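You operate a simulated robot arm through the tools that you are given. There is no shell and no other tool. Be economical: measure what you need, move in short steps, check, and stop when the job is done.

You are at the controls of a simulated robot arm. One attempt, no reset.

## Task
Push the basin door shut. Take the white trainer and put it on the blanket. Take the yellow brush and leave it on the shelf under the shoe bench. Put the grey brush on the white hand mirror. Fetch the orange spray bottle and stand it on the shelf under the press. Put the green sponge on the top of the long table away on the counter beside the tap. Put the brown boot on the blanket away on the top of the white rack. Shut the press drawer. Take the blue cup and put it on the shelf under the bowl. The order is free. Set down upright: orange spray bottle.

The check looks at the end state, three seconds after you hand in, the way a careful person would. Anything else that was tipped, shoved, dropped, spilled or broken makes it a failure. Flat cloth is picked up by pressing the open fingertips on it (5 to 10 N) and closing them slowly along it; thin cloth reads only 2 to 8 mm in the jaws.

## Robot
A 7-joint arm with a two-finger parallel gripper on a trunk, on a base that drives. Base frame: it is fixed to the floor where the robot stands at the start and does not move with it; the origin is under the middle of the robot, x ahead of it, y to its left, z up. Readings come in cm, degrees, newtons and seconds.
With the tool pointing down near the work surface it reaches from about 50 to 94 cm from the robot's upright axis, wherever it stands. Its first joint turns from -166.0 to 166.0 degrees. Places, roughly: basin door [90, 0, 40]; blanket [-520, 90, 80]; blue cup (6x6x6 cm) [150, -30, 90]; brown boot (19x7x16 cm) [-530, 100, 80]; counter beside the tap [70, 80, 90]; green sponge (7x7x4 cm) [-330, -370, 80]; grey brush (11x4x5 cm) [-500, -200, 80]; orange spray bottle (6x6x13 cm) [-180, -300, 120]; press drawer [130, -20, 90]; shelf under the bowl [70, 80, 40]; shelf under the press [150, -20, 40]; shelf under the shoe bench [-510, -190, 30]; top of the white rack [-460, 260, 70]; white hand mirror (22x11x3 cm) [-400, -340, 80]; white trainer (19x7x7 cm) [-450, -50, 60]; yellow brush (11x4x5 cm) [-510, -170, 80]. Payload 3.91 kg.
Tool frame: the origin (TCP) lies between the finger pads and is the grasp point; the fingertips stand 3 cm ahead of it; z points along the fingers, y is the line along which they close. The gripper opens to 11 cm. The fingers are 2 cm wide and 1 cm thick; the gripper's body (4.8 by 11.2 cm) begins 5.5 cm behind the TCP.
Orientation is told as [roll, pitch, yaw] about the base's x, y, z axes, in that order, counted from this pose: with the fingers straight down and closing along the base's y, the tool's x points along the base's -x, its y along +y and its z along -z.

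## Interface
- The arm moves only by the tool servo_tool. Its argument "steps" is a list of rows, each a list of 3 entries, a list of its own where there are three numbers: the shift along the tool's x, y, z in units of 500 mm (1.0 is 500 mm), then the turn, a rotation vector about the tool's x, y, z in units of 60 degrees (1.0 is 60 degrees), then the gripper command, from -1 (fully open) to 1 (shut), values between in proportion. In form: [[[x, y, z], [wx, wy, wz], grip], ...]. A call has 1 to 10 rows; each row is the pose to reach, as a shift and turn from the pose commanded when the call began, along the tool's axes at that moment. A call with a number of a shift or a turn outside -1 to 1 is refused whole. Rows are played at 5 a second. More than 5 cm and 8.6 degrees between two rows, or a gripper value outside its range, and nothing of the call is played. Where a pose cannot be reached the arm comes as near as it can. A force on the tool above 40 N (or 10 N above the force at the start of the call, whichever is more), or a blocked arm, ends the call early, and 0.2 s more pass. The fingers move at their own pace (about 7.2 cm/s each) and stop on an object; they squeeze with about 44 N. The grip force told is the motor's: it shows also when the fingers shut on nothing. Time passes only in rows, and 0.2 s behind the last, so rows that repeat a pose let the fingers close. It gives the time, the measured TCP pose, the force on the tool (base axes), the opening and the grip force at its end, in the units of the frame above (readings bear some noise), with the torque about the TCP (base axes, N m) and any sound that the robot's microphone picked up.
- Cameras (640 x 400 px; columns grow to the right, rows downward): "scene" is now at [24.47, 5.86, 125.26]; the picture's right is [0.51, -0.86, 0.00], its down [-0.52, -0.31, -0.79] and it looks along [0.68, 0.41, -0.61] (base axes); focal length 214 px, centre (320, 200). "wrist" rides on the gripper at [7.2, 1.7, -10.3] in the tool frame; the picture's right is [-0.23, 0.97, 0.00], its down [-0.76, -0.18, -0.62] and it looks along [-0.61, -0.14, 0.78] (tool axes); focal length 222 px, centre (320, 200). There is no depth. A picture from a camera that has moved, and an enlarged one, comes with that camera's place and axes in the base frame and with its lens. The place of the scene camera against the robot may be out by one fixed shift of up to 1.8 cm in any direction.
- get_image(camera): a new picture of that camera. The clock stands still meanwhile.
- lift_body(by): slides the trunk up (or, below 0, down) by that many cm; the arm and the scene camera ride with it, the base frame stays. It gives what a move gives, with no picture.
- base_move(legs): drives the robot by 1 to 6 legs, each [ahead, left, turn to the left] in cm, cm and degrees, along the robot's own axes; the way and the turn of a leg run together, so that a leg with both is an arc; at most 150 cm and 180 degrees a leg. The arm and the cameras ride along, it lands a little off, and it stops where it bumps. It gives what a move gives.
- aim_head(pan, tilt): turns the head with the scene camera to pan (to the left, within 86 degrees either way) and tilt (down, from -29 to 69), counted from straight ahead of the robot. It gives what a move gives.
- close_up(camera, box): a new picture of the part [left, top, right, bottom] of that camera's present view, enlarged. The clock stands still meanwhile.
- hand_in(): hands the job in; it is judged then, once.

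Go step by step. Nothing tells you exact positions but the pictures and the camera data: compare them with the known pose of the tool, close in by small moves and look again before you grip or let go. The budget is 483 turns and 236 pictures, counting those below and the enlarged ones. Unless the task says otherwise, let go and move clear before handing in, and close with one line.

The tools are called after ">>>" as name(argument=value, ...) on one line, values as JSON. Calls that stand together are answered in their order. servo_tool: Moves the arm, as the interface text tells. Its arguments: {"type":"object","properties":{"steps":{"type":"array"}},"required":["steps"]} The other tools are called the same way: lift_body (by) slides the trunk up or down; base_move (legs) drives the base; aim_head (pan, tilt) turns the head that bears the scene camera; get_image (camera) takes a picture; close_up (camera, box) takes an enlarged picture of a part of a camera's view; hand_in () hands the job in.

At the start:

```text
time: 0.0
eef_pos: [53.65, 9.09, 111.87]
orientation: [0.2, -0.2, 0.0]
ft_force: [-0.1, -0.3, -0.7]
ft_torque: [-0.01, 0.02, -0.01]
width: 11.01
grasp_force: 0.0
trunk travel left (down, up): [-44.1, 24.1]
robot x, y, heading: [-0.2, 0.07, 0.0]
head pan, tilt: [30.8, 37.5]
```

scene: 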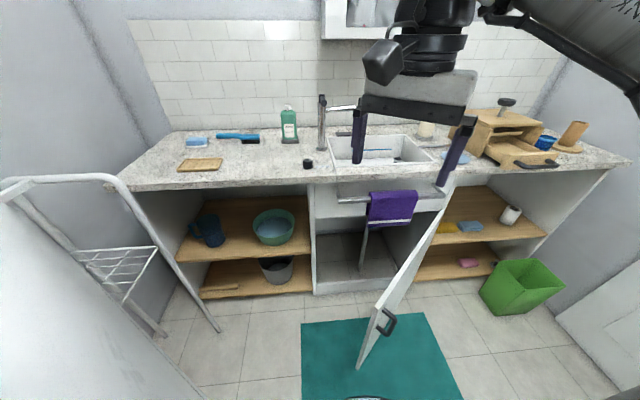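
wrist: 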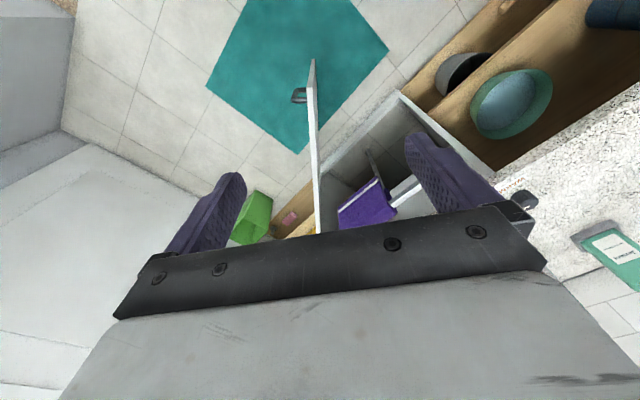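

The counter runs along a wall about 35° to the left, with the open basin door in front of it. I'll look closer at the door and press first.

>>> close_up(camera="scene", box=[300, 170, 500, 390])

>>> close_up(camera="scene", box=[430, 80, 640, 280])

>>> close_up(camera="scene", box=[150, 90, 370, 310])

```text
1.82 times, centred on (400, 280) of scene
camera zoom: at [24.47, 5.86, 125.26], right [0.51, -0.86, 0.0], down [-0.52, -0.31, -0.79], along [0.68, 0.41, -0.61], focal length 390 px, centre (174, 54)
```

zoom: 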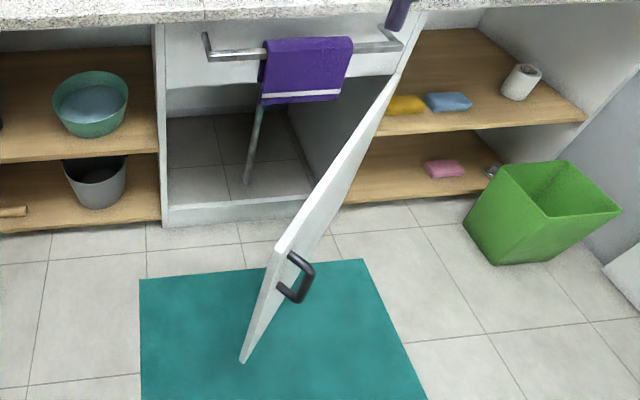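

```text
2.00 times, centred on (535, 180) of scene
camera zoom: at [24.47, 5.86, 125.26], right [0.51, -0.86, 0.0], down [-0.52, -0.31, -0.79], along [0.68, 0.41, -0.61], focal length 429 px, centre (-110, 240)
```

zoom: 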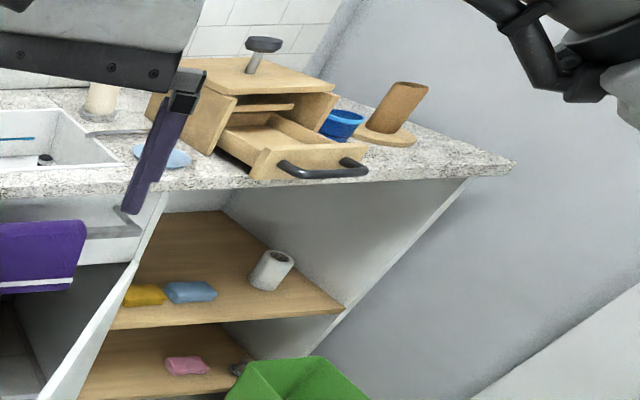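

```text
1.82 times, centred on (260, 200) of scene
camera zoom: at [24.47, 5.86, 125.26], right [0.51, -0.86, 0.0], down [-0.52, -0.31, -0.79], along [0.68, 0.41, -0.61], focal length 390 px, centre (429, 200)
```

zoom: 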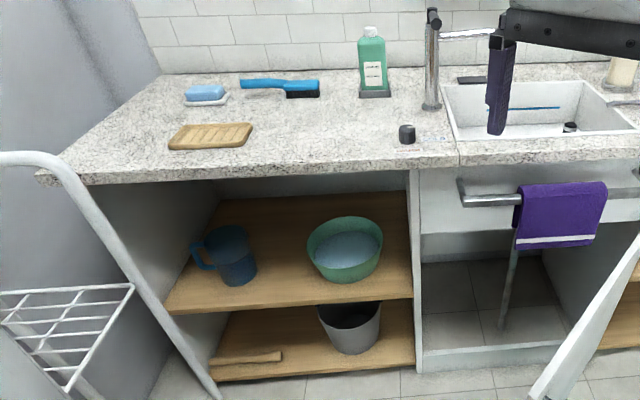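

The basin door stands about 45° open, hinged on its right, and the press drawer is open. Before I move I'll look around to the right and left.

>>> aim_head(pan=-50, tilt=40)

>>> get_image(camera="scene")

>>> aim_head(pan=86, tilt=35)

>>> get_image(camera="scene")

>>> aim_head(pan=-5, tilt=45)

>>> get_image(camera="scene")

```text
time: 1.5
eef_pos: [53.72, 9.04, 111.79]
orientation: [0.2, -0.1, 0.0]
ft_force: [-0.2, 0.6, 0.1]
ft_torque: [0.02, 0.0, 0.0]
width: 11.0
grasp_force: 0.1
trunk travel left (down, up): [-44.1, 24.1]
robot x, y, heading: [-0.15, 0.4, 0.1]
head pan, tilt: [-50.0, 40.0]
```

```text
230 pictures are left
camera scene: at [22.5, -5.09, 124.88], right [-0.77, -0.64, 0.0], down [-0.41, 0.49, -0.77], along [0.49, -0.59, -0.64], focal length 214 px, centre (320, 200)
```

scene: 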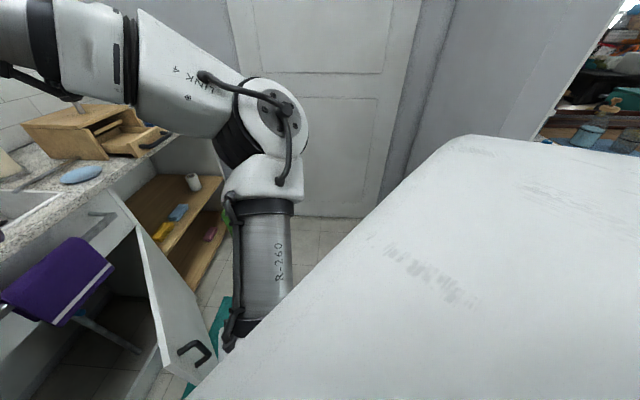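

```text
time: 3.7
eef_pos: [53.69, 9.05, 111.86]
orientation: [0.3, -0.1, 0.0]
ft_force: [-0.4, 0.0, 0.1]
ft_torque: [0.02, -0.03, 0.0]
width: 11.0
grasp_force: 0.0
trunk travel left (down, up): [-44.1, 24.1]
robot x, y, heading: [0.13, -0.25, -0.1]
head pan, tilt: [85.9, 35.0]
```

```text
229 pictures are left
camera scene: at [17.66, 10.2, 125.64], right [1.0, -0.07, 0.0], down [-0.04, -0.57, -0.82], along [0.06, 0.82, -0.57], focal length 214 px, centre (320, 200)
```

scene: 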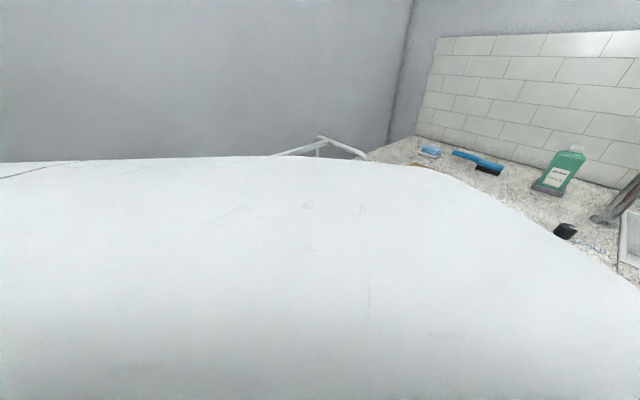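

```text
time: 5.4
eef_pos: [53.75, 9.14, 111.94]
orientation: [0.2, -0.1, 0.0]
ft_force: [0.0, -0.5, -0.2]
ft_torque: [0.04, 0.01, -0.03]
width: 11.0
grasp_force: 0.0
trunk travel left (down, up): [-44.1, 24.1]
robot x, y, heading: [-0.17, 0.3, -0.2]
head pan, tilt: [-5.0, 45.0]
```

```text
228 pictures are left
camera scene: at [25.13, 0.72, 124.16], right [-0.09, -1.0, 0.0], down [-0.7, 0.06, -0.71], along [0.7, -0.06, -0.71], focal length 214 px, centre (320, 200)
```

scene: 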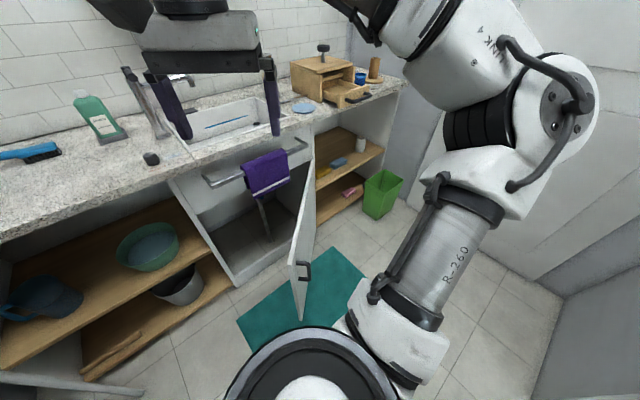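

The floor to the right is clear. I'll drive there and turn to face the door's outer side, keeping the arm high.

>>> base_move(legs=[[0, -61, 0], [0, 0, 57], [14.7, -22.6, 0]])

>>> aim_head(pan=0, tilt=50)

>>> get_image(camera="scene")

```text
time: 15.1
eef_pos: [44.28, -4.27, 111.85]
orientation: [0.1, -0.1, 60.2]
ft_force: [0.6, 0.2, -0.5]
ft_torque: [0.01, 0.02, -0.02]
width: 11.02
grasp_force: 0.0
trunk travel left (down, up): [-44.1, 24.1]
robot x, y, heading: [25.54, -55.35, 60.3]
head pan, tilt: [-5.0, 45.0]
stopped in leg 3: the robot was blocked; the commanded pose is now the measured one
```

```text
time: 15.7
eef_pos: [44.4, -4.32, 111.89]
orientation: [0.2, -0.1, 60.2]
ft_force: [0.1, 0.2, 0.6]
ft_torque: [0.01, 0.0, 0.04]
width: 11.0
grasp_force: 0.1
trunk travel left (down, up): [-44.1, 24.1]
robot x, y, heading: [25.97, -54.91, 60.0]
head pan, tilt: [0.0, 50.0]
```

```text
227 pictures are left
camera scene: at [37.88, -32.53, 123.47], right [0.87, -0.5, 0.0], down [-0.38, -0.66, -0.64], along [0.32, 0.56, -0.77], focal length 214 px, centre (320, 200)
```

scene: 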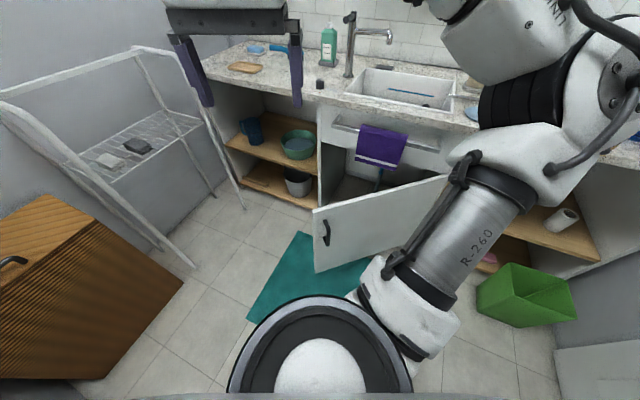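

The door is well in view from here. I'll lower the trunk, then tilt the tool 45° forward with the fingers shut.

>>> lift_body(by=-40)

>>> servo_tool(steps=[[[0, -0.05, 0.05], [0, -0.12, 0], 1], [[0, -0.1, 0.1], [0, -0.24, 0], 1], [[0, -0.15, 0.15], [0, -0.36, 0], 1], [[0, -0.2, 0.2], [0, -0.48, 0], 1], [[0, -0.25, 0.25], [0, -0.6, 0], 1], [[0, -0.3, 0.3], [0, -0.72, 0], 1], [[0, -0.32, 0.32], [0, -0.8, 0], 1]])

>>> get_image(camera="scene")

>>> get_image(camera="wrist")

```text
time: 19.8
eef_pos: [44.07, -4.45, 75.02]
orientation: [0.1, -0.4, 60.2]
ft_force: [0.4, -0.4, -0.4]
ft_torque: [0.0, -0.01, -0.03]
width: 11.0
grasp_force: 0.1
trunk travel left (down, up): [-6.7, 61.5]
robot x, y, heading: [25.19, -55.32, 59.9]
head pan, tilt: [0.0, 50.0]
stopped: the arm was blocked; the commanded pose is now the measured one
```

```text
time: 21.4
eef_pos: [60.03, -10.48, 63.4]
orientation: [-2.1, -49.0, 62.3]
ft_force: [-0.1, 0.2, -0.6]
ft_torque: [0.04, -0.01, -0.04]
width: 0.01
grasp_force: 37.1
out of reach, approached as far as the arm can: row 6, 7
trunk travel left (down, up): [-6.7, 61.5]
robot x, y, heading: [25.56, -55.44, 59.9]
head pan, tilt: [0.0, 50.0]
```

```text
226 pictures are left
camera scene: at [37.5, -32.93, 87.44], right [0.87, -0.5, 0.0], down [-0.38, -0.66, -0.65], along [0.33, 0.56, -0.76], focal length 214 px, centre (320, 200)
```

scene: 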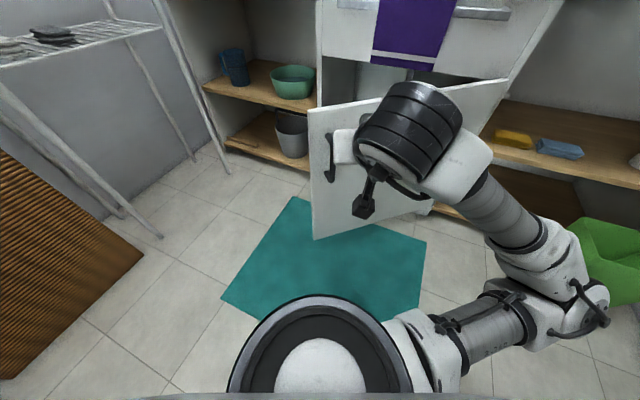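

```text
225 pictures are left
camera wrist: at [52.42, -20.55, 64.65], right [-0.78, 0.61, 0.15], down [0.15, -0.05, 0.99], along [0.61, 0.79, -0.05], focal length 222 px, centre (320, 200)
```

wrist: 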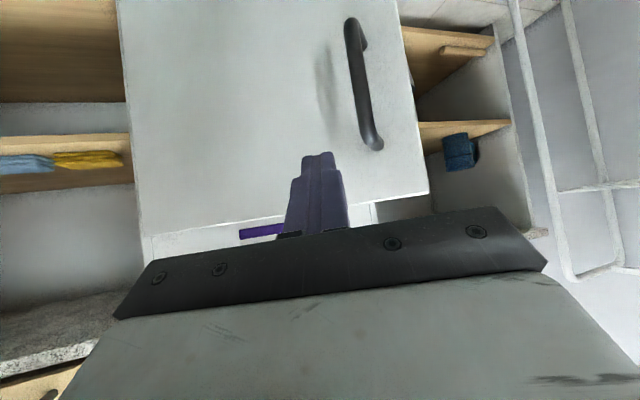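

The fingers face the door's outer face, just below its top edge. I'll try lowering a little further.

>>> servo_tool(steps=[[[0.045, 0, 0.04], [0, 0, 0], 1], [[0.09, 0, 0.08], [0, 0, 0], 1], [[0.12, 0, 0.105], [0, 0, 0], 1]])

```text
time: 22.4
eef_pos: [62.22, -7.32, 61.2]
orientation: [-15.1, -50.1, 73.6]
ft_force: [-0.3, 0.6, 0.6]
ft_torque: [0.02, 0.0, 0.01]
width: 0.01
grasp_force: 37.0
out of reach, approached as far as the arm can: row 1, 2, 3
trunk travel left (down, up): [-6.7, 61.5]
robot x, y, heading: [25.49, -55.47, 60.3]
head pan, tilt: [0.0, 50.0]
stopped in row 3: the arm was blocked; the commanded pose is now the measured one
```

The arm is near its low limit, but the tip is below the door top. I'll push by driving ahead.

>>> base_move(legs=[[20, 0, 0]])

>>> get_image(camera="wrist")

>>> get_image(camera="scene")

```text
time: 23.9
eef_pos: [71.96, 9.81, 61.17]
orientation: [-15.2, -49.9, 73.5]
ft_force: [0.5, -0.4, 0.1]
ft_torque: [0.01, 0.0, 0.0]
width: 0.0
grasp_force: 37.9
trunk travel left (down, up): [-6.7, 61.5]
robot x, y, heading: [35.35, -38.05, 60.2]
head pan, tilt: [0.0, 50.0]
```

```text
224 pictures are left
camera wrist: at [64.7, -0.32, 61.72], right [-0.8, 0.59, 0.01], down [0.01, -0.01, 1.0], along [0.59, 0.8, 0.0], focal length 222 px, centre (320, 200)
```

wrist: 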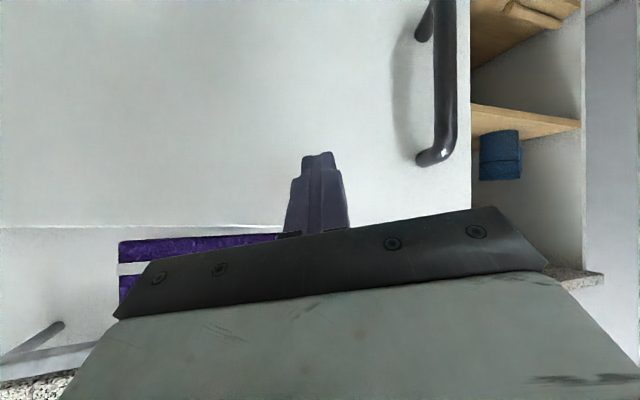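

```text
223 pictures are left
camera scene: at [46.78, -15.61, 87.53], right [0.87, -0.5, 0.01], down [-0.37, -0.66, -0.65], along [0.33, 0.56, -0.76], focal length 214 px, centre (320, 200)
```

scene: 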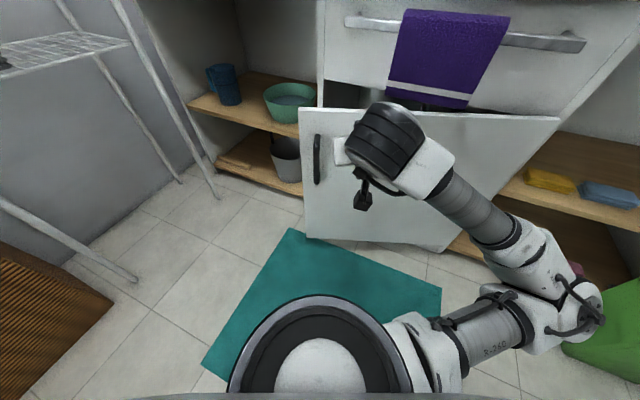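

The door is swinging in. I'll keep pushing gently and watch the elbow near the bin.

>>> base_move(legs=[[10, 4, 0]])

>>> get_image(camera="scene")

```text
time: 25.1
eef_pos: [73.68, 20.65, 61.12]
orientation: [-16.1, -49.8, 74.3]
ft_force: [-0.3, -0.1, 0.1]
ft_torque: [0.0, -0.01, 0.0]
width: 0.0
grasp_force: 38.3
trunk travel left (down, up): [-6.7, 61.5]
robot x, y, heading: [37.06, -27.28, 60.0]
head pan, tilt: [0.0, 50.0]
```

```text
222 pictures are left
camera scene: at [48.34, -4.98, 87.39], right [0.87, -0.5, 0.01], down [-0.37, -0.66, -0.65], along [0.33, 0.56, -0.76], focal length 214 px, centre (320, 200)
```

scene: 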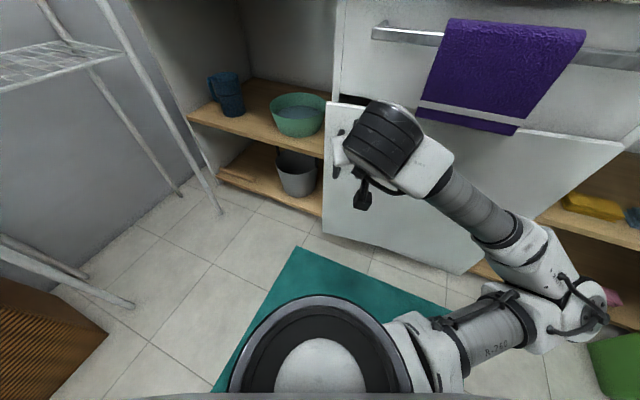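

The door is about 15° from shut. I'll push along the counter normal.

>>> base_move(legs=[[9, -3, 0]])

>>> get_image(camera="scene")

>>> get_image(camera="wrist")

```text
time: 26.3
eef_pos: [80.54, 27.02, 61.22]
orientation: [-16.9, -50.0, 74.9]
ft_force: [-0.2, 0.4, -0.1]
ft_torque: [-0.02, -0.03, -0.01]
width: 0.0
grasp_force: 37.0
trunk travel left (down, up): [-6.7, 61.5]
robot x, y, heading: [44.06, -20.91, 60.1]
head pan, tilt: [0.0, 50.0]
```

```text
221 pictures are left
camera scene: at [55.47, 1.44, 87.29], right [0.87, -0.5, 0.01], down [-0.37, -0.66, -0.65], along [0.33, 0.56, -0.76], focal length 214 px, centre (320, 200)
```

scene: 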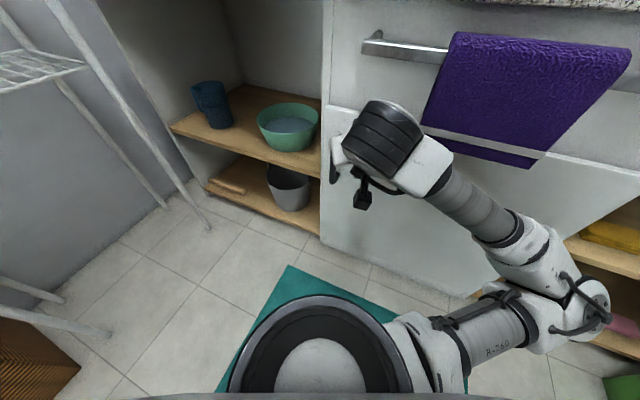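

```text
220 pictures are left
camera wrist: at [73.14, 16.83, 61.71], right [-0.81, 0.59, -0.01], down [-0.01, 0.0, 1.0], along [0.59, 0.81, 0.01], focal length 222 px, centre (320, 200)
```

wrist: 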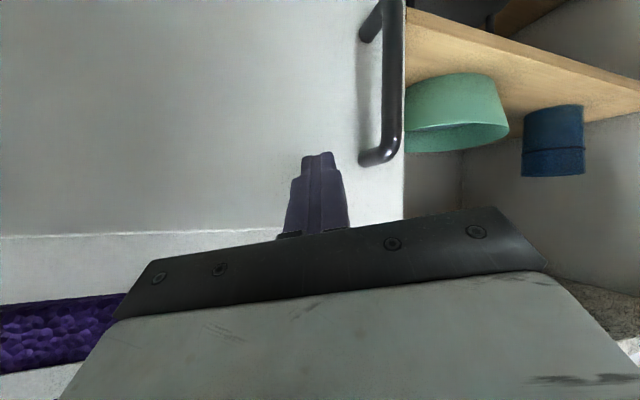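

The door is nearly flush. A few more centimetres.

>>> base_move(legs=[[4, -2, 0]])

>>> get_image(camera="scene")

```text
time: 27.3
eef_pos: [83.98, 29.22, 61.27]
orientation: [-19.5, -49.6, 77.0]
ft_force: [-0.8, -1.2, 0.2]
ft_torque: [-0.03, 0.01, 0.01]
width: 0.0
grasp_force: 37.1
trunk travel left (down, up): [-6.7, 61.5]
robot x, y, heading: [47.36, -18.61, 60.0]
head pan, tilt: [0.0, 50.0]
stopped in leg 1: the force on the tool passed its limit at 75 N (the readings are from after the stop); the commanded pose is now the measured one
```

```text
219 pictures are left
camera scene: at [59.13, 3.86, 87.02], right [0.87, -0.5, 0.01], down [-0.37, -0.66, -0.65], along [0.33, 0.56, -0.76], focal length 214 px, centre (320, 200)
```

scene: 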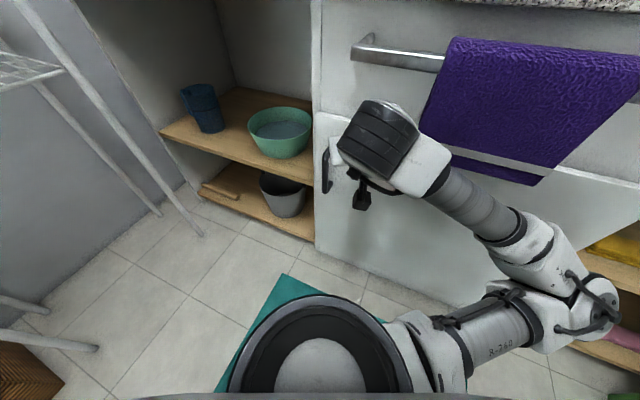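

The door is shut. I'll back off, raise the trunk, bring the tool back down-pointing, and look at the press.

>>> base_move(legs=[[-30, 0, 0]])

>>> lift_body(by=40)

>>> get_image(camera="scene")

>>> aim_head(pan=-75, tilt=45)

>>> get_image(camera="scene")

```text
time: 29.3
eef_pos: [69.2, 3.27, 61.27]
orientation: [-19.3, -49.7, 76.8]
ft_force: [0.3, 0.1, 0.2]
ft_torque: [0.01, 0.01, 0.0]
width: 0.0
grasp_force: 37.9
trunk travel left (down, up): [-6.7, 61.5]
robot x, y, heading: [32.9, -44.53, 60.3]
head pan, tilt: [0.0, 50.0]
```

```text
time: 33.2
eef_pos: [69.44, 3.51, 99.8]
orientation: [-18.6, -49.0, 76.4]
ft_force: [-0.2, -0.6, 0.0]
ft_torque: [0.03, 0.03, 0.01]
width: 0.01
grasp_force: 38.2
trunk travel left (down, up): [-46.7, 21.5]
robot x, y, heading: [32.65, -44.68, 60.3]
head pan, tilt: [0.0, 50.0]
```

```text
218 pictures are left
camera scene: at [45.01, -21.68, 126.09], right [0.87, -0.5, 0.0], down [-0.38, -0.66, -0.64], along [0.32, 0.56, -0.77], focal length 214 px, centre (320, 200)
```

scene: 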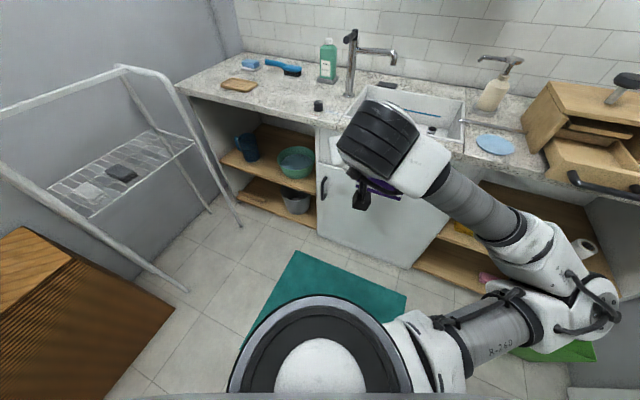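

```text
time: 34.6
eef_pos: [69.52, 3.57, 99.72]
orientation: [-18.6, -48.9, 76.5]
ft_force: [1.5, 0.1, -0.6]
ft_torque: [-0.03, -0.02, -0.03]
width: 0.0
grasp_force: 37.7
trunk travel left (down, up): [-46.7, 21.5]
robot x, y, heading: [32.57, -44.2, 60.1]
head pan, tilt: [-75.0, 45.0]
```

```text
217 pictures are left
camera scene: at [49.05, -30.44, 126.79], right [-0.25, -0.97, 0.0], down [-0.68, 0.18, -0.71], along [0.68, -0.18, -0.71], focal length 214 px, centre (320, 200)
```

scene: 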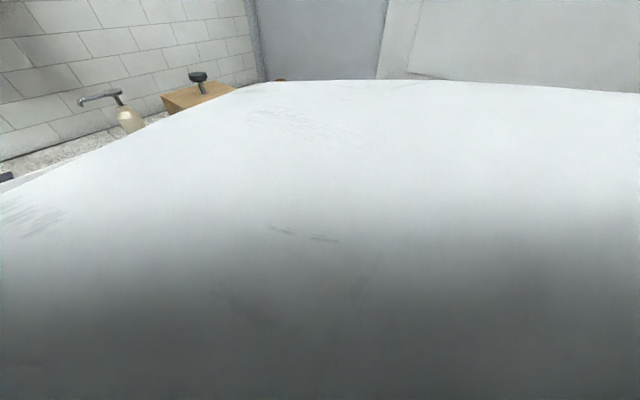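

I'll return the tool to pointing down first, then turn to face the counter squarely and look toward the press.

>>> base_move(legs=[[-10, 0, 0], [0, 0, -25]])

>>> aim_head(pan=-15, tilt=35)

>>> get_image(camera="scene")

```text
time: 37.1
eef_pos: [81.53, -25.39, 99.83]
orientation: [-18.6, -49.0, 51.1]
ft_force: [-0.2, 0.3, 0.5]
ft_torque: [0.01, 0.01, 0.0]
width: 0.0
grasp_force: 37.4
trunk travel left (down, up): [-46.7, 21.5]
robot x, y, heading: [27.96, -52.77, 34.7]
head pan, tilt: [-75.0, 45.0]
```

```text
time: 38.4
eef_pos: [81.6, -25.22, 99.78]
orientation: [-18.5, -49.1, 51.1]
ft_force: [-1.1, 0.2, -0.3]
ft_torque: [-0.02, 0.03, 0.0]
width: 0.01
grasp_force: 37.5
trunk travel left (down, up): [-46.7, 21.5]
robot x, y, heading: [27.97, -53.19, 35.1]
head pan, tilt: [-15.0, 35.0]
```

```text
216 pictures are left
camera scene: at [49.99, -39.01, 128.27], right [0.34, -0.94, 0.0], down [-0.54, -0.2, -0.82], along [0.77, 0.28, -0.57], focal length 214 px, centre (320, 200)
```

scene: 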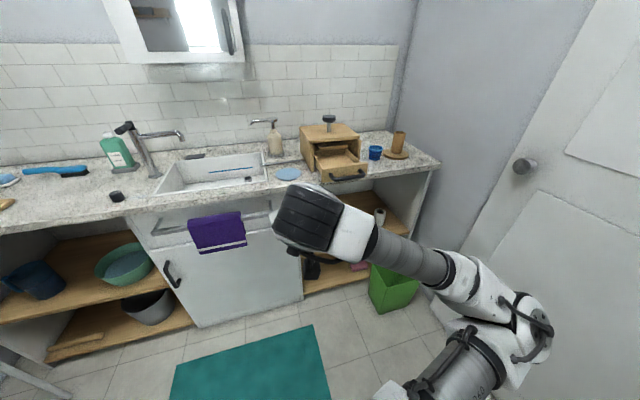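

>>> close_up(camera="scene", box=[260, 100, 460, 220])

```text
3.20 times, centred on (360, 160) of scene
camera zoom: at [49.99, -39.01, 128.27], right [0.34, -0.94, 0.0], down [-0.54, -0.2, -0.82], along [0.77, 0.28, -0.57], focal length 686 px, centre (192, 328)
```

zoom: 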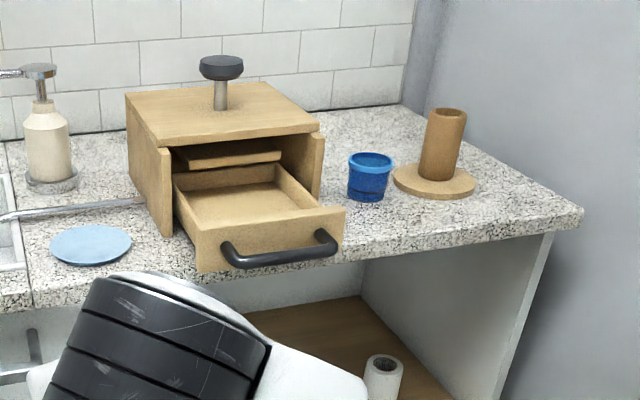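

Drawer front faces the counter normal (yaw about 36°), sticking out about 11 cm. I'll bring the tool back to straight down and then drive in front of the press.

>>> servo_tool(steps=[[[0, 0, 0], [-0.026, 0.12, 0.014], 0.1], [[0, 0, 0], [-0.052, 0.24, 0.028], 0.1], [[0, 0, 0], [-0.078, 0.36, 0.043], 0.1], [[0, 0, 0], [-0.104, 0.48, 0.057], 0.1], [[0, 0, 0], [-0.13, 0.6, 0.071], 0.1], [[0, 0, 0], [-0.156, 0.72, 0.086], 0.1], [[0, 0, 0], [-0.182, 0.84, 0.1], 0.1]])

>>> base_move(legs=[[14, 0, 0], [0, -20, 0]])

>>> get_image(camera="scene")

```text
time: 40.0
eef_pos: [81.56, -25.25, 99.96]
orientation: [0.0, 0.1, 36.1]
ft_force: [-0.4, 0.2, -0.7]
ft_torque: [0.01, 0.0, -0.02]
width: 4.94
grasp_force: 0.0
trunk travel left (down, up): [-46.7, 21.5]
robot x, y, heading: [27.61, -53.48, 35.0]
head pan, tilt: [-15.0, 35.0]
```

```text
time: 43.1
eef_pos: [104.74, -33.73, 99.92]
orientation: [0.1, 0.0, 36.2]
ft_force: [0.2, 0.4, 0.9]
ft_torque: [-0.01, -0.02, 0.01]
width: 4.95
grasp_force: 0.0
trunk travel left (down, up): [-46.7, 21.5]
robot x, y, heading: [50.96, -61.67, 35.0]
head pan, tilt: [-15.0, 35.0]
```

```text
214 pictures are left
camera scene: at [73.16, -47.47, 128.27], right [0.34, -0.94, 0.0], down [-0.54, -0.2, -0.82], along [0.77, 0.28, -0.57], focal length 214 px, centre (320, 200)
```

scene: 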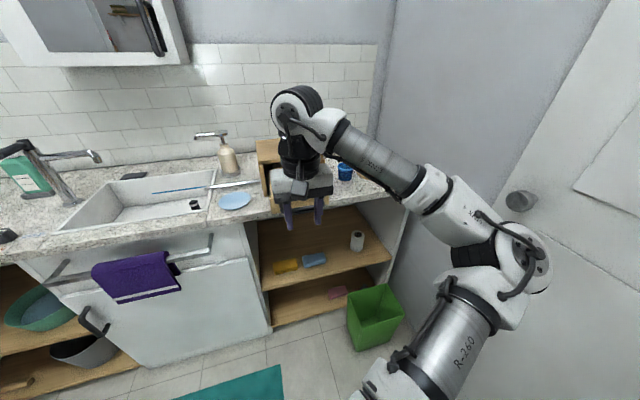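

>>> get_image(camera="wrist")

```text
213 pictures are left
camera wrist: at [97.89, -36.64, 110.2], right [-0.39, 0.92, 0.0], down [0.72, 0.31, 0.62], along [0.57, 0.24, -0.78], focal length 222 px, centre (320, 200)
```

wrist: 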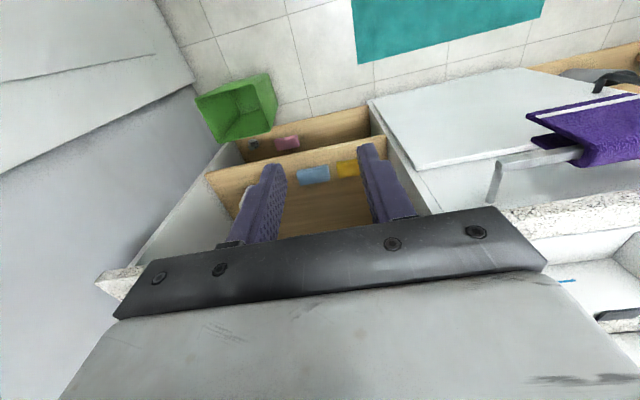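

>>> close_up(camera="scene", box=[230, 120, 390, 240])

```text
3.33 times, centred on (310, 180) of scene
camera zoom: at [73.16, -47.47, 128.27], right [0.34, -0.94, 0.0], down [-0.54, -0.2, -0.82], along [0.77, 0.28, -0.57], focal length 715 px, centre (353, 267)
```

zoom: 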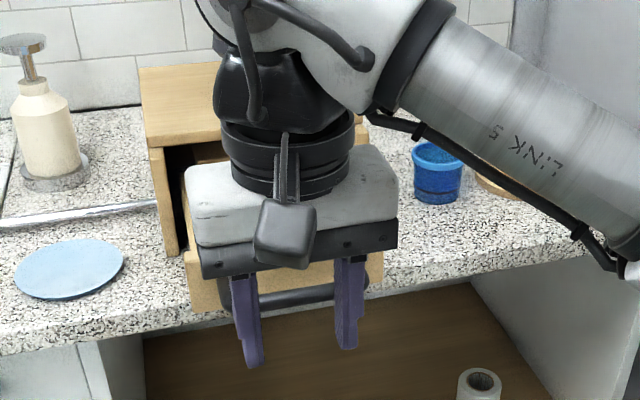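

The fingers straddle the middle of the drawer handle. I'll lower and push forward.

>>> servo_tool(steps=[[[0, -0.01, 0.07], [0, 0, 0], 0.1], [[0, -0.02, 0.148], [0, 0, 0], 0.1], [[-0.08, -0.02, 0.148], [0, 0, 0], 0.1], [[-0.16, -0.02, 0.148], [0, 0, 0], 0.1], [[-0.22, -0.02, 0.148], [0, 0, 0], 0.1], [[-0.28, -0.02, 0.148], [0, 0, 0], 0.1], [[-0.34, -0.02, 0.148], [0, 0, 0], 0.1], [[-0.4, -0.02, 0.148], [0, 0, 0], 0.1]])

>>> close_up(camera="scene", box=[230, 100, 390, 220])

```text
time: 44.9
eef_pos: [121.51, -22.78, 92.44]
orientation: [-0.2, -0.1, 36.1]
ft_force: [-0.2, -0.8, -1.5]
ft_torque: [0.0, 0.02, -0.03]
width: 4.94
grasp_force: 0.0
trunk travel left (down, up): [-46.7, 21.5]
robot x, y, heading: [50.77, -61.54, 35.0]
head pan, tilt: [-15.0, 35.0]
```

```text
3.33 times, centred on (310, 160) of scene
camera zoom: at [73.15, -47.45, 128.27], right [0.34, -0.94, 0.0], down [-0.54, -0.2, -0.82], along [0.77, 0.28, -0.57], focal length 715 px, centre (353, 333)
```

zoom: 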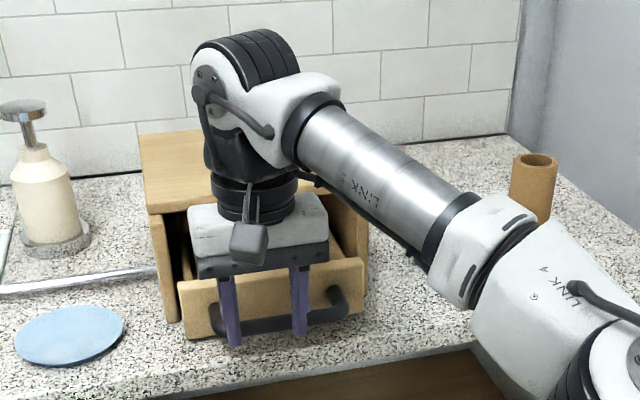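

Drawer is moving in. Continue pushing.

>>> servo_tool(steps=[[[-0.04, 0, 0], [0, 0, 0], 0.1], [[-0.08, 0, 0], [0, 0, 0], 0.1], [[-0.11, 0, 0], [0, 0, 0], 0.1], [[-0.14, 0, 0], [0, 0, 0], 0.1]])

>>> close_up(camera="scene", box=[230, 100, 390, 220])

```text
time: 45.6
eef_pos: [124.46, -20.59, 92.53]
orientation: [-0.1, 1.1, 36.3]
ft_force: [-9.6, -5.3, 3.5]
ft_torque: [-0.29, 0.08, -0.28]
width: 4.86
grasp_force: 0.0
trunk travel left (down, up): [-46.7, 21.5]
robot x, y, heading: [50.96, -61.92, 34.8]
head pan, tilt: [-15.0, 35.0]
stopped in row 3: the force on the tool passed its limit at 56 N (the readings are from after the stop); the commanded pose is now the measured one
```

```text
3.33 times, centred on (310, 160) of scene
camera zoom: at [73.05, -47.53, 128.31], right [0.34, -0.94, 0.0], down [-0.54, -0.2, -0.82], along [0.77, 0.28, -0.57], focal length 715 px, centre (353, 333)
```

zoom: 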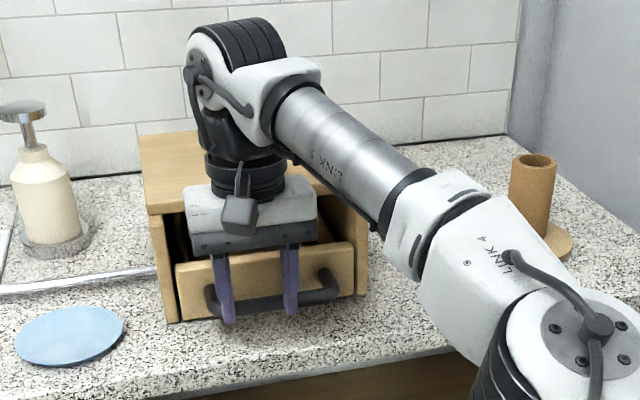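

The push met resistance. I'll back off and look at the drawer unobstructed.

>>> servo_tool(steps=[[[0.05, 0, 0], [0, 0, 0], 0.1], [[0.14, 0, 0], [0, 0, 0], 0.1], [[0.2, 0, -0.05], [0, 0, 0], 0.1], [[0.26, 0.06, -0.12], [0, 0, 0], 0.1], [[0.32, 0.14, -0.18], [0, 0, 0], 0.1], [[0.34, 0.22, -0.24], [0, 0, 0], 0.1], [[0.34, 0.3, -0.3], [0, 0, 0], 0.1]])

>>> close_up(camera="scene", box=[230, 100, 390, 220])

```text
refused: row 4 steps farther than a row can; nothing moved
```

```text
3.33 times, centred on (310, 160) of scene
camera zoom: at [73.05, -47.53, 128.31], right [0.34, -0.94, 0.0], down [-0.54, -0.2, -0.82], along [0.77, 0.28, -0.57], focal length 715 px, centre (353, 333)
```

zoom: 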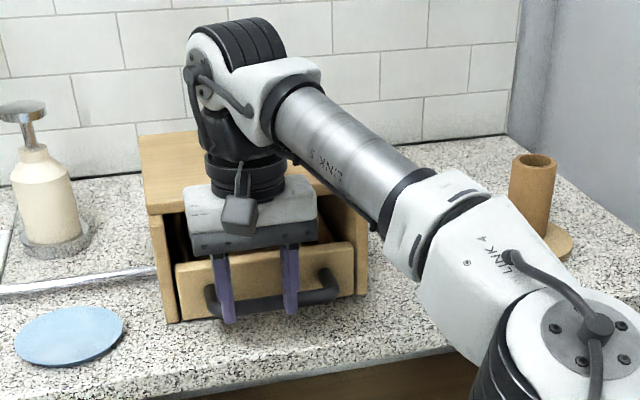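

>>> servo_tool(steps=[[[0.05, 0, 0], [0, 0, 0], 0.1], [[0.14, 0, 0], [0, 0, 0], 0.1], [[0.2, 0, -0.05], [0, 0, 0], 0.1], [[0.23, 0.06, -0.1], [0, 0, 0], 0.1], [[0.25, 0.12, -0.15], [0, 0, 0], 0.1], [[0.25, 0.18, -0.2], [0, 0, 0], 0.1], [[0.25, 0.24, -0.25], [0, 0, 0], 0.1], [[0.25, 0.3, -0.25], [0, 0, 0], 0.1]])

>>> close_up(camera="scene", box=[230, 100, 390, 220])

```text
time: 47.4
eef_pos: [105.79, -15.63, 105.13]
orientation: [-0.1, 1.1, 36.1]
ft_force: [-0.2, 0.3, -0.2]
ft_torque: [-0.02, 0.01, -0.04]
width: 4.92
grasp_force: 0.0
trunk travel left (down, up): [-46.7, 21.5]
robot x, y, heading: [50.97, -61.69, 35.0]
head pan, tilt: [-15.0, 35.0]
```

```text
3.33 times, centred on (310, 160) of scene
camera zoom: at [73.13, -47.46, 128.27], right [0.34, -0.94, 0.0], down [-0.54, -0.2, -0.82], along [0.77, 0.28, -0.57], focal length 715 px, centre (353, 333)
```

zoom: 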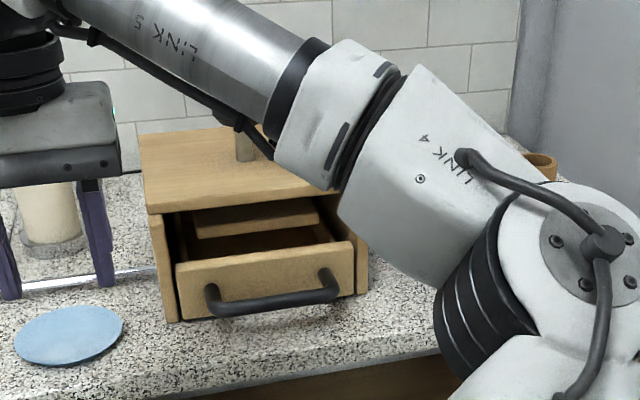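

>>> close_up(camera="scene", box=[262, 145, 332, 189])

```text
9.09 times, centred on (297, 167) of scene
camera zoom: at [73.13, -47.46, 128.27], right [0.34, -0.94, 0.0], down [-0.54, -0.2, -0.82], along [0.77, 0.28, -0.57], focal length 1950 px, centre (529, 500)
```

zoom: 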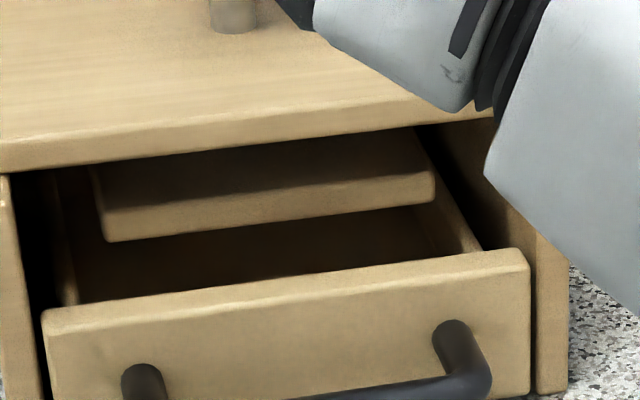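

The drawer front looks about 1 cm proud of its posts. I'll push again slowly to see whether that is its stop.

>>> servo_tool(steps=[[[0, -0.06, 0.05], [0, 0, 0], 0.1], [[0, -0.14, 0.05], [0, 0, 0], 0.1], [[0, -0.22, 0.05], [0, 0, 0], 0.1], [[0, -0.295, 0.1], [0, 0, 0], 0.1], [[0, -0.295, 0.18], [0, 0, 0], 0.1], [[0, -0.295, 0.25], [0, 0, 0], 0.1], [[-0.08, -0.295, 0.25], [0, 0, 0], 0.1], [[-0.16, -0.295, 0.25], [0, 0, 0], 0.1], [[-0.22, -0.295, 0.25], [0, 0, 0], 0.1]])

>>> servo_tool(steps=[[[-0.01, 0, 0], [0, 0, 0], 0.1], [[-0.02, 0, 0], [0, 0, 0], 0.1], [[-0.03, 0, 0], [0, 0, 0], 0.1], [[-0.04, 0, 0], [0, 0, 0], 0.1], [[-0.05, 0, 0], [0, 0, 0], 0.1], [[-0.06, 0, 0], [0, 0, 0], 0.1], [[-0.07, 0, 0], [0, 0, 0], 0.1], [[-0.08, 0, 0], [0, 0, 0], 0.1]])

```text
time: 49.4
eef_pos: [123.34, -21.07, 92.34]
orientation: [-0.1, 1.1, 36.3]
ft_force: [0.4, 0.0, -0.1]
ft_torque: [-0.02, 0.01, 0.0]
width: 4.95
grasp_force: 0.1
trunk travel left (down, up): [-46.7, 21.5]
robot x, y, heading: [50.68, -61.94, 34.9]
head pan, tilt: [-15.0, 35.0]
```

```text
time: 50.4
eef_pos: [124.39, -20.39, 92.4]
orientation: [-0.1, 2.0, 36.2]
ft_force: [-10.1, -6.0, 3.0]
ft_torque: [-0.32, 0.13, -0.31]
width: 4.9
grasp_force: 0.1
trunk travel left (down, up): [-46.7, 21.5]
robot x, y, heading: [50.89, -61.56, 35.1]
head pan, tilt: [-15.0, 35.0]
stopped in row 5: the force on the tool passed its limit at 48 N (the readings are from after the stop); the commanded pose is now the measured one
```

The drawer stops at the same point both times with force on the handle, so it's at its end stop. I'll retreat to the left-front and look at the cup.

>>> servo_tool(steps=[[[0.06, 0, 0], [0, 0, 0], 0.1], [[0.14, 0, 0], [0, 0, 0], 0.1], [[0.2, 0, -0.05], [0, 0, 0], 0.1], [[0.28, 0, -0.05], [0, 0, 0], 0.1], [[0.36, 0, -0.05], [0, 0, 0], 0.1], [[0.43, 0, -0.05], [0, 0, 0], 0.1]])

>>> aim_head(pan=-5, tilt=30)

>>> get_image(camera="scene")

```text
time: 51.8
eef_pos: [107.46, -32.88, 95.49]
orientation: [0.0, 1.9, 36.2]
ft_force: [0.8, -0.4, -0.6]
ft_torque: [0.04, 0.01, 0.01]
width: 4.95
grasp_force: 0.1
trunk travel left (down, up): [-46.7, 21.5]
robot x, y, heading: [50.88, -61.48, 35.0]
head pan, tilt: [-15.0, 35.0]
```

```text
time: 52.5
eef_pos: [107.54, -32.79, 95.46]
orientation: [0.0, 2.0, 36.1]
ft_force: [-0.2, -0.5, -0.4]
ft_torque: [-0.02, -0.01, 0.0]
width: 4.96
grasp_force: 0.1
trunk travel left (down, up): [-46.7, 21.5]
robot x, y, heading: [50.96, -61.5, 35.0]
head pan, tilt: [-5.0, 30.0]
```

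```text
206 pictures are left
camera scene: at [72.65, -46.01, 129.05], right [0.5, -0.87, 0.0], down [-0.43, -0.25, -0.87], along [0.75, 0.43, -0.5], focal length 214 px, centre (320, 200)
```

scene: 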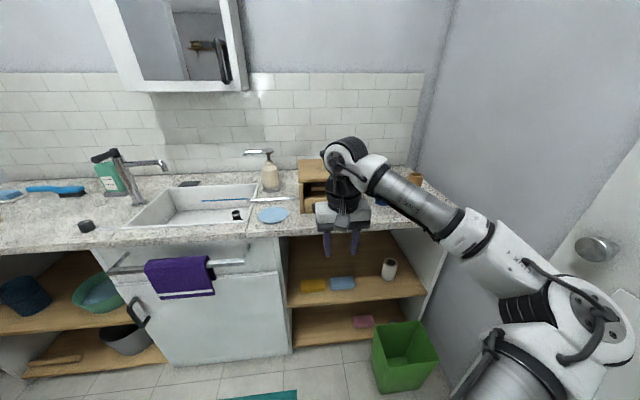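

Next is the blue cup, which has to go onto a shelf under the counter. So I'll grip it with the tool tilted 45° forward and first swing the arm right, clear of the press.

>>> servo_tool(steps=[[[0.02, -0.08, -0.03], [0, 0, 0.04], -0.6], [[0.04, -0.16, -0.06], [0, 0, 0.08], -0.6], [[0.04, -0.24, -0.09], [0, 0, 0.12], -0.6], [[0.04, -0.32, -0.1], [0, 0, 0.167], -0.6], [[0.04, -0.4, -0.1], [0, 0, 0.167], -0.6], [[0.04, -0.44, -0.1], [0, 0, 0.167], -0.6]])

>>> lift_body(by=-14)

>>> servo_tool(steps=[[[0, 0, -0.02], [0, -0.12, 0], -0.6], [[0, 0, -0.04], [0, -0.24, 0], -0.6], [[0, 0, -0.06], [0, -0.36, 0], -0.6], [[0, 0, -0.08], [0, -0.48, 0], -0.6], [[0, 0, -0.1], [0, -0.6, 0], -0.6], [[0, 0, -0.12], [0, -0.72, 0], -0.6], [[0, 0, -0.14], [0, -0.78, 0], -0.6]])

>>> get_image(camera="scene")

```text
time: 54.0
eef_pos: [118.63, -51.69, 100.54]
orientation: [-0.4, 2.0, 26.2]
ft_force: [0.1, -0.1, -0.9]
ft_torque: [0.01, -0.02, -0.02]
width: 8.81
grasp_force: 0.0
trunk travel left (down, up): [-46.7, 21.5]
robot x, y, heading: [51.09, -61.64, 35.1]
head pan, tilt: [-5.0, 30.0]
```

```text
time: 55.6
eef_pos: [118.62, -51.83, 86.5]
orientation: [-0.3, 1.9, 26.2]
ft_force: [0.6, 0.4, -1.0]
ft_torque: [-0.01, 0.03, -0.02]
width: 8.8
grasp_force: 0.1
trunk travel left (down, up): [-32.7, 35.5]
robot x, y, heading: [51.2, -62.01, 35.1]
head pan, tilt: [-5.0, 30.0]
```

```text
time: 57.2
eef_pos: [118.86, -51.62, 93.65]
orientation: [-0.6, -44.9, 26.6]
ft_force: [-0.3, 0.5, 0.5]
ft_torque: [0.02, -0.02, -0.02]
width: 8.79
grasp_force: 0.0
trunk travel left (down, up): [-32.7, 35.5]
robot x, y, heading: [50.87, -61.65, 34.7]
head pan, tilt: [-5.0, 30.0]
```

```text
205 pictures are left
camera scene: at [72.65, -46.01, 115.05], right [0.5, -0.87, 0.0], down [-0.43, -0.25, -0.87], along [0.75, 0.43, -0.5], focal length 214 px, centre (320, 200)
```

scene: 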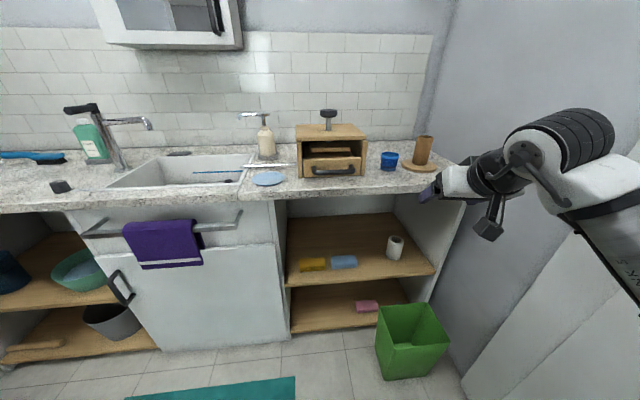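

>>> close_up(camera="scene", box=[280, 90, 480, 215])

```text
3.20 times, centred on (380, 152) of scene
camera zoom: at [72.65, -46.01, 115.05], right [0.5, -0.87, 0.0], down [-0.43, -0.25, -0.87], along [0.75, 0.43, -0.5], focal length 686 px, centre (128, 352)
```

zoom: 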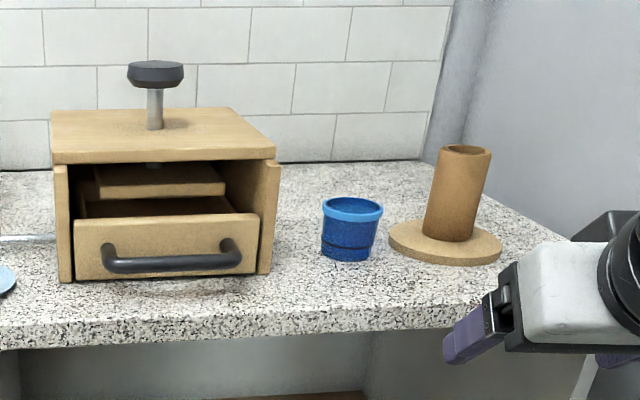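

>>> get_image(camera="wrist")

```text
203 pictures are left
camera wrist: at [107.04, -55.48, 95.84], right [-0.29, 0.95, 0.15], down [0.16, -0.11, 0.98], along [0.94, 0.31, -0.12], focal length 222 px, centre (320, 200)
```

wrist: 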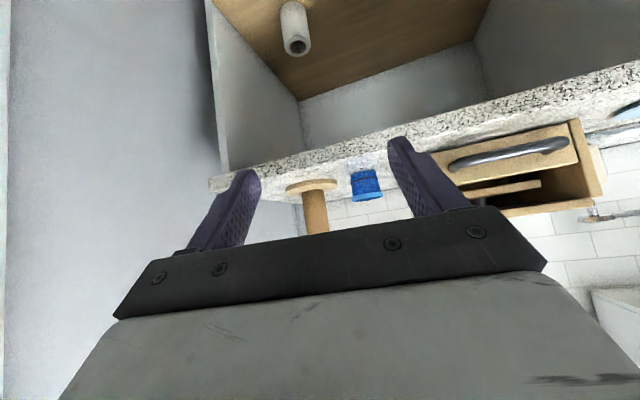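

Cup lies near [150.5, -30], on a surface about z 85. I'll drive ahead 20 cm and look again.

>>> base_move(legs=[[20, 0, 0]])

>>> get_image(camera="wrist")

>>> get_image(camera="scene")

```text
time: 58.8
eef_pos: [135.23, -39.93, 93.65]
orientation: [-0.6, -45.0, 26.7]
ft_force: [0.9, 0.5, -0.1]
ft_torque: [0.02, -0.05, 0.01]
width: 8.79
grasp_force: 0.0
trunk travel left (down, up): [-32.7, 35.5]
robot x, y, heading: [67.58, -50.35, 35.0]
head pan, tilt: [-5.0, 30.0]
```

```text
202 pictures are left
camera wrist: at [123.44, -43.88, 95.84], right [-0.29, 0.95, 0.15], down [0.17, -0.11, 0.98], along [0.94, 0.31, -0.13], focal length 222 px, centre (320, 200)
```

wrist: 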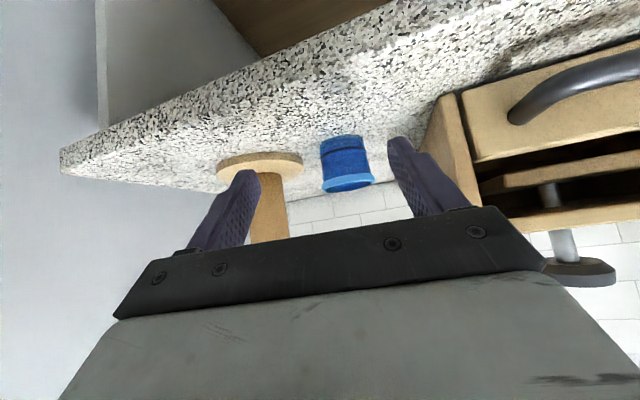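

```text
201 pictures are left
camera scene: at [89.03, -34.46, 115.05], right [0.5, -0.86, 0.0], down [-0.43, -0.25, -0.87], along [0.75, 0.43, -0.5], focal length 214 px, centre (320, 200)
```

scene: 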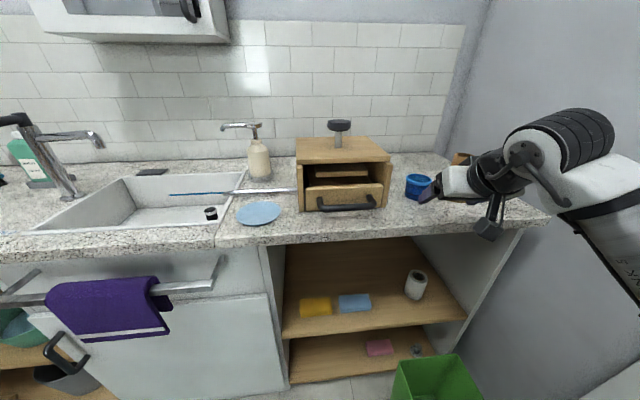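

>>> servo_tool(steps=[[[-0.02, 0.015, 0.055], [0, 0, 0], -0.38], [[-0.04, 0.03, 0.11], [0, 0, 0], -0.38], [[-0.0615, 0.03, 0.165], [0, 0, 0], -0.38]])

>>> get_image(camera="wrist")

```text
time: 59.6
eef_pos: [141.97, -35.18, 90.04]
orientation: [-0.6, -44.9, 26.7]
ft_force: [0.1, 0.7, 0.6]
ft_torque: [-0.01, 0.02, -0.03]
width: 7.59
grasp_force: 0.2
trunk travel left (down, up): [-32.7, 35.5]
robot x, y, heading: [67.26, -50.2, 35.4]
head pan, tilt: [-5.0, 30.0]
```

```text
200 pictures are left
camera wrist: at [130.15, -39.12, 92.2], right [-0.29, 0.95, 0.15], down [0.17, -0.11, 0.98], along [0.94, 0.31, -0.12], focal length 222 px, centre (320, 200)
```

wrist: 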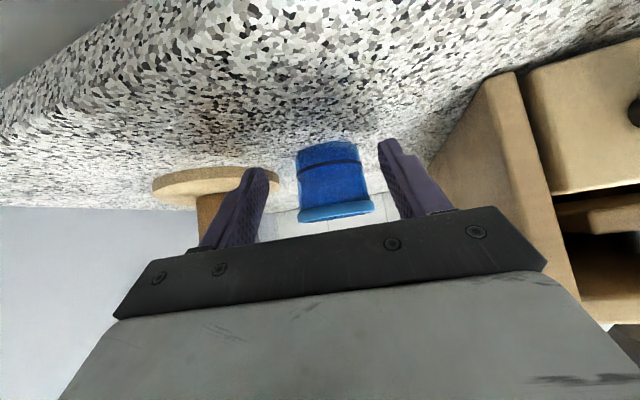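

The cup sits between the fingers and about 6 cm ahead. I'll move in and close.

>>> servo_tool(steps=[[[-0.04, 0.006, 0.04], [0, 0, 0], -0.38], [[-0.085, 0.006, 0.085], [0, 0, 0], -0.38], [[-0.085, 0.006, 0.085], [0, 0, 0], 0.3], [[-0.085, 0.006, 0.085], [0, 0, 0], 0.5], [[-0.085, 0.006, 0.085], [0, 0, 0], 0.5]])

>>> get_image(camera="wrist")

```text
time: 60.8
eef_pos: [147.25, -32.33, 90.01]
orientation: [-0.7, -44.8, 26.7]
ft_force: [0.9, -0.7, 0.0]
ft_torque: [0.04, 0.0, -0.01]
width: 5.71
grasp_force: 44.2
trunk travel left (down, up): [-32.7, 35.5]
robot x, y, heading: [67.28, -50.42, 35.3]
head pan, tilt: [-5.0, 30.0]
```

```text
199 pictures are left
camera wrist: at [135.36, -36.24, 92.24], right [-0.29, 0.95, 0.15], down [0.17, -0.11, 0.98], along [0.94, 0.31, -0.13], focal length 222 px, centre (320, 200)
```

wrist: 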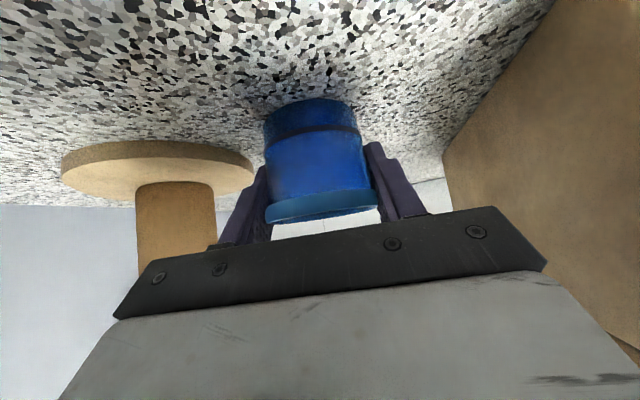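

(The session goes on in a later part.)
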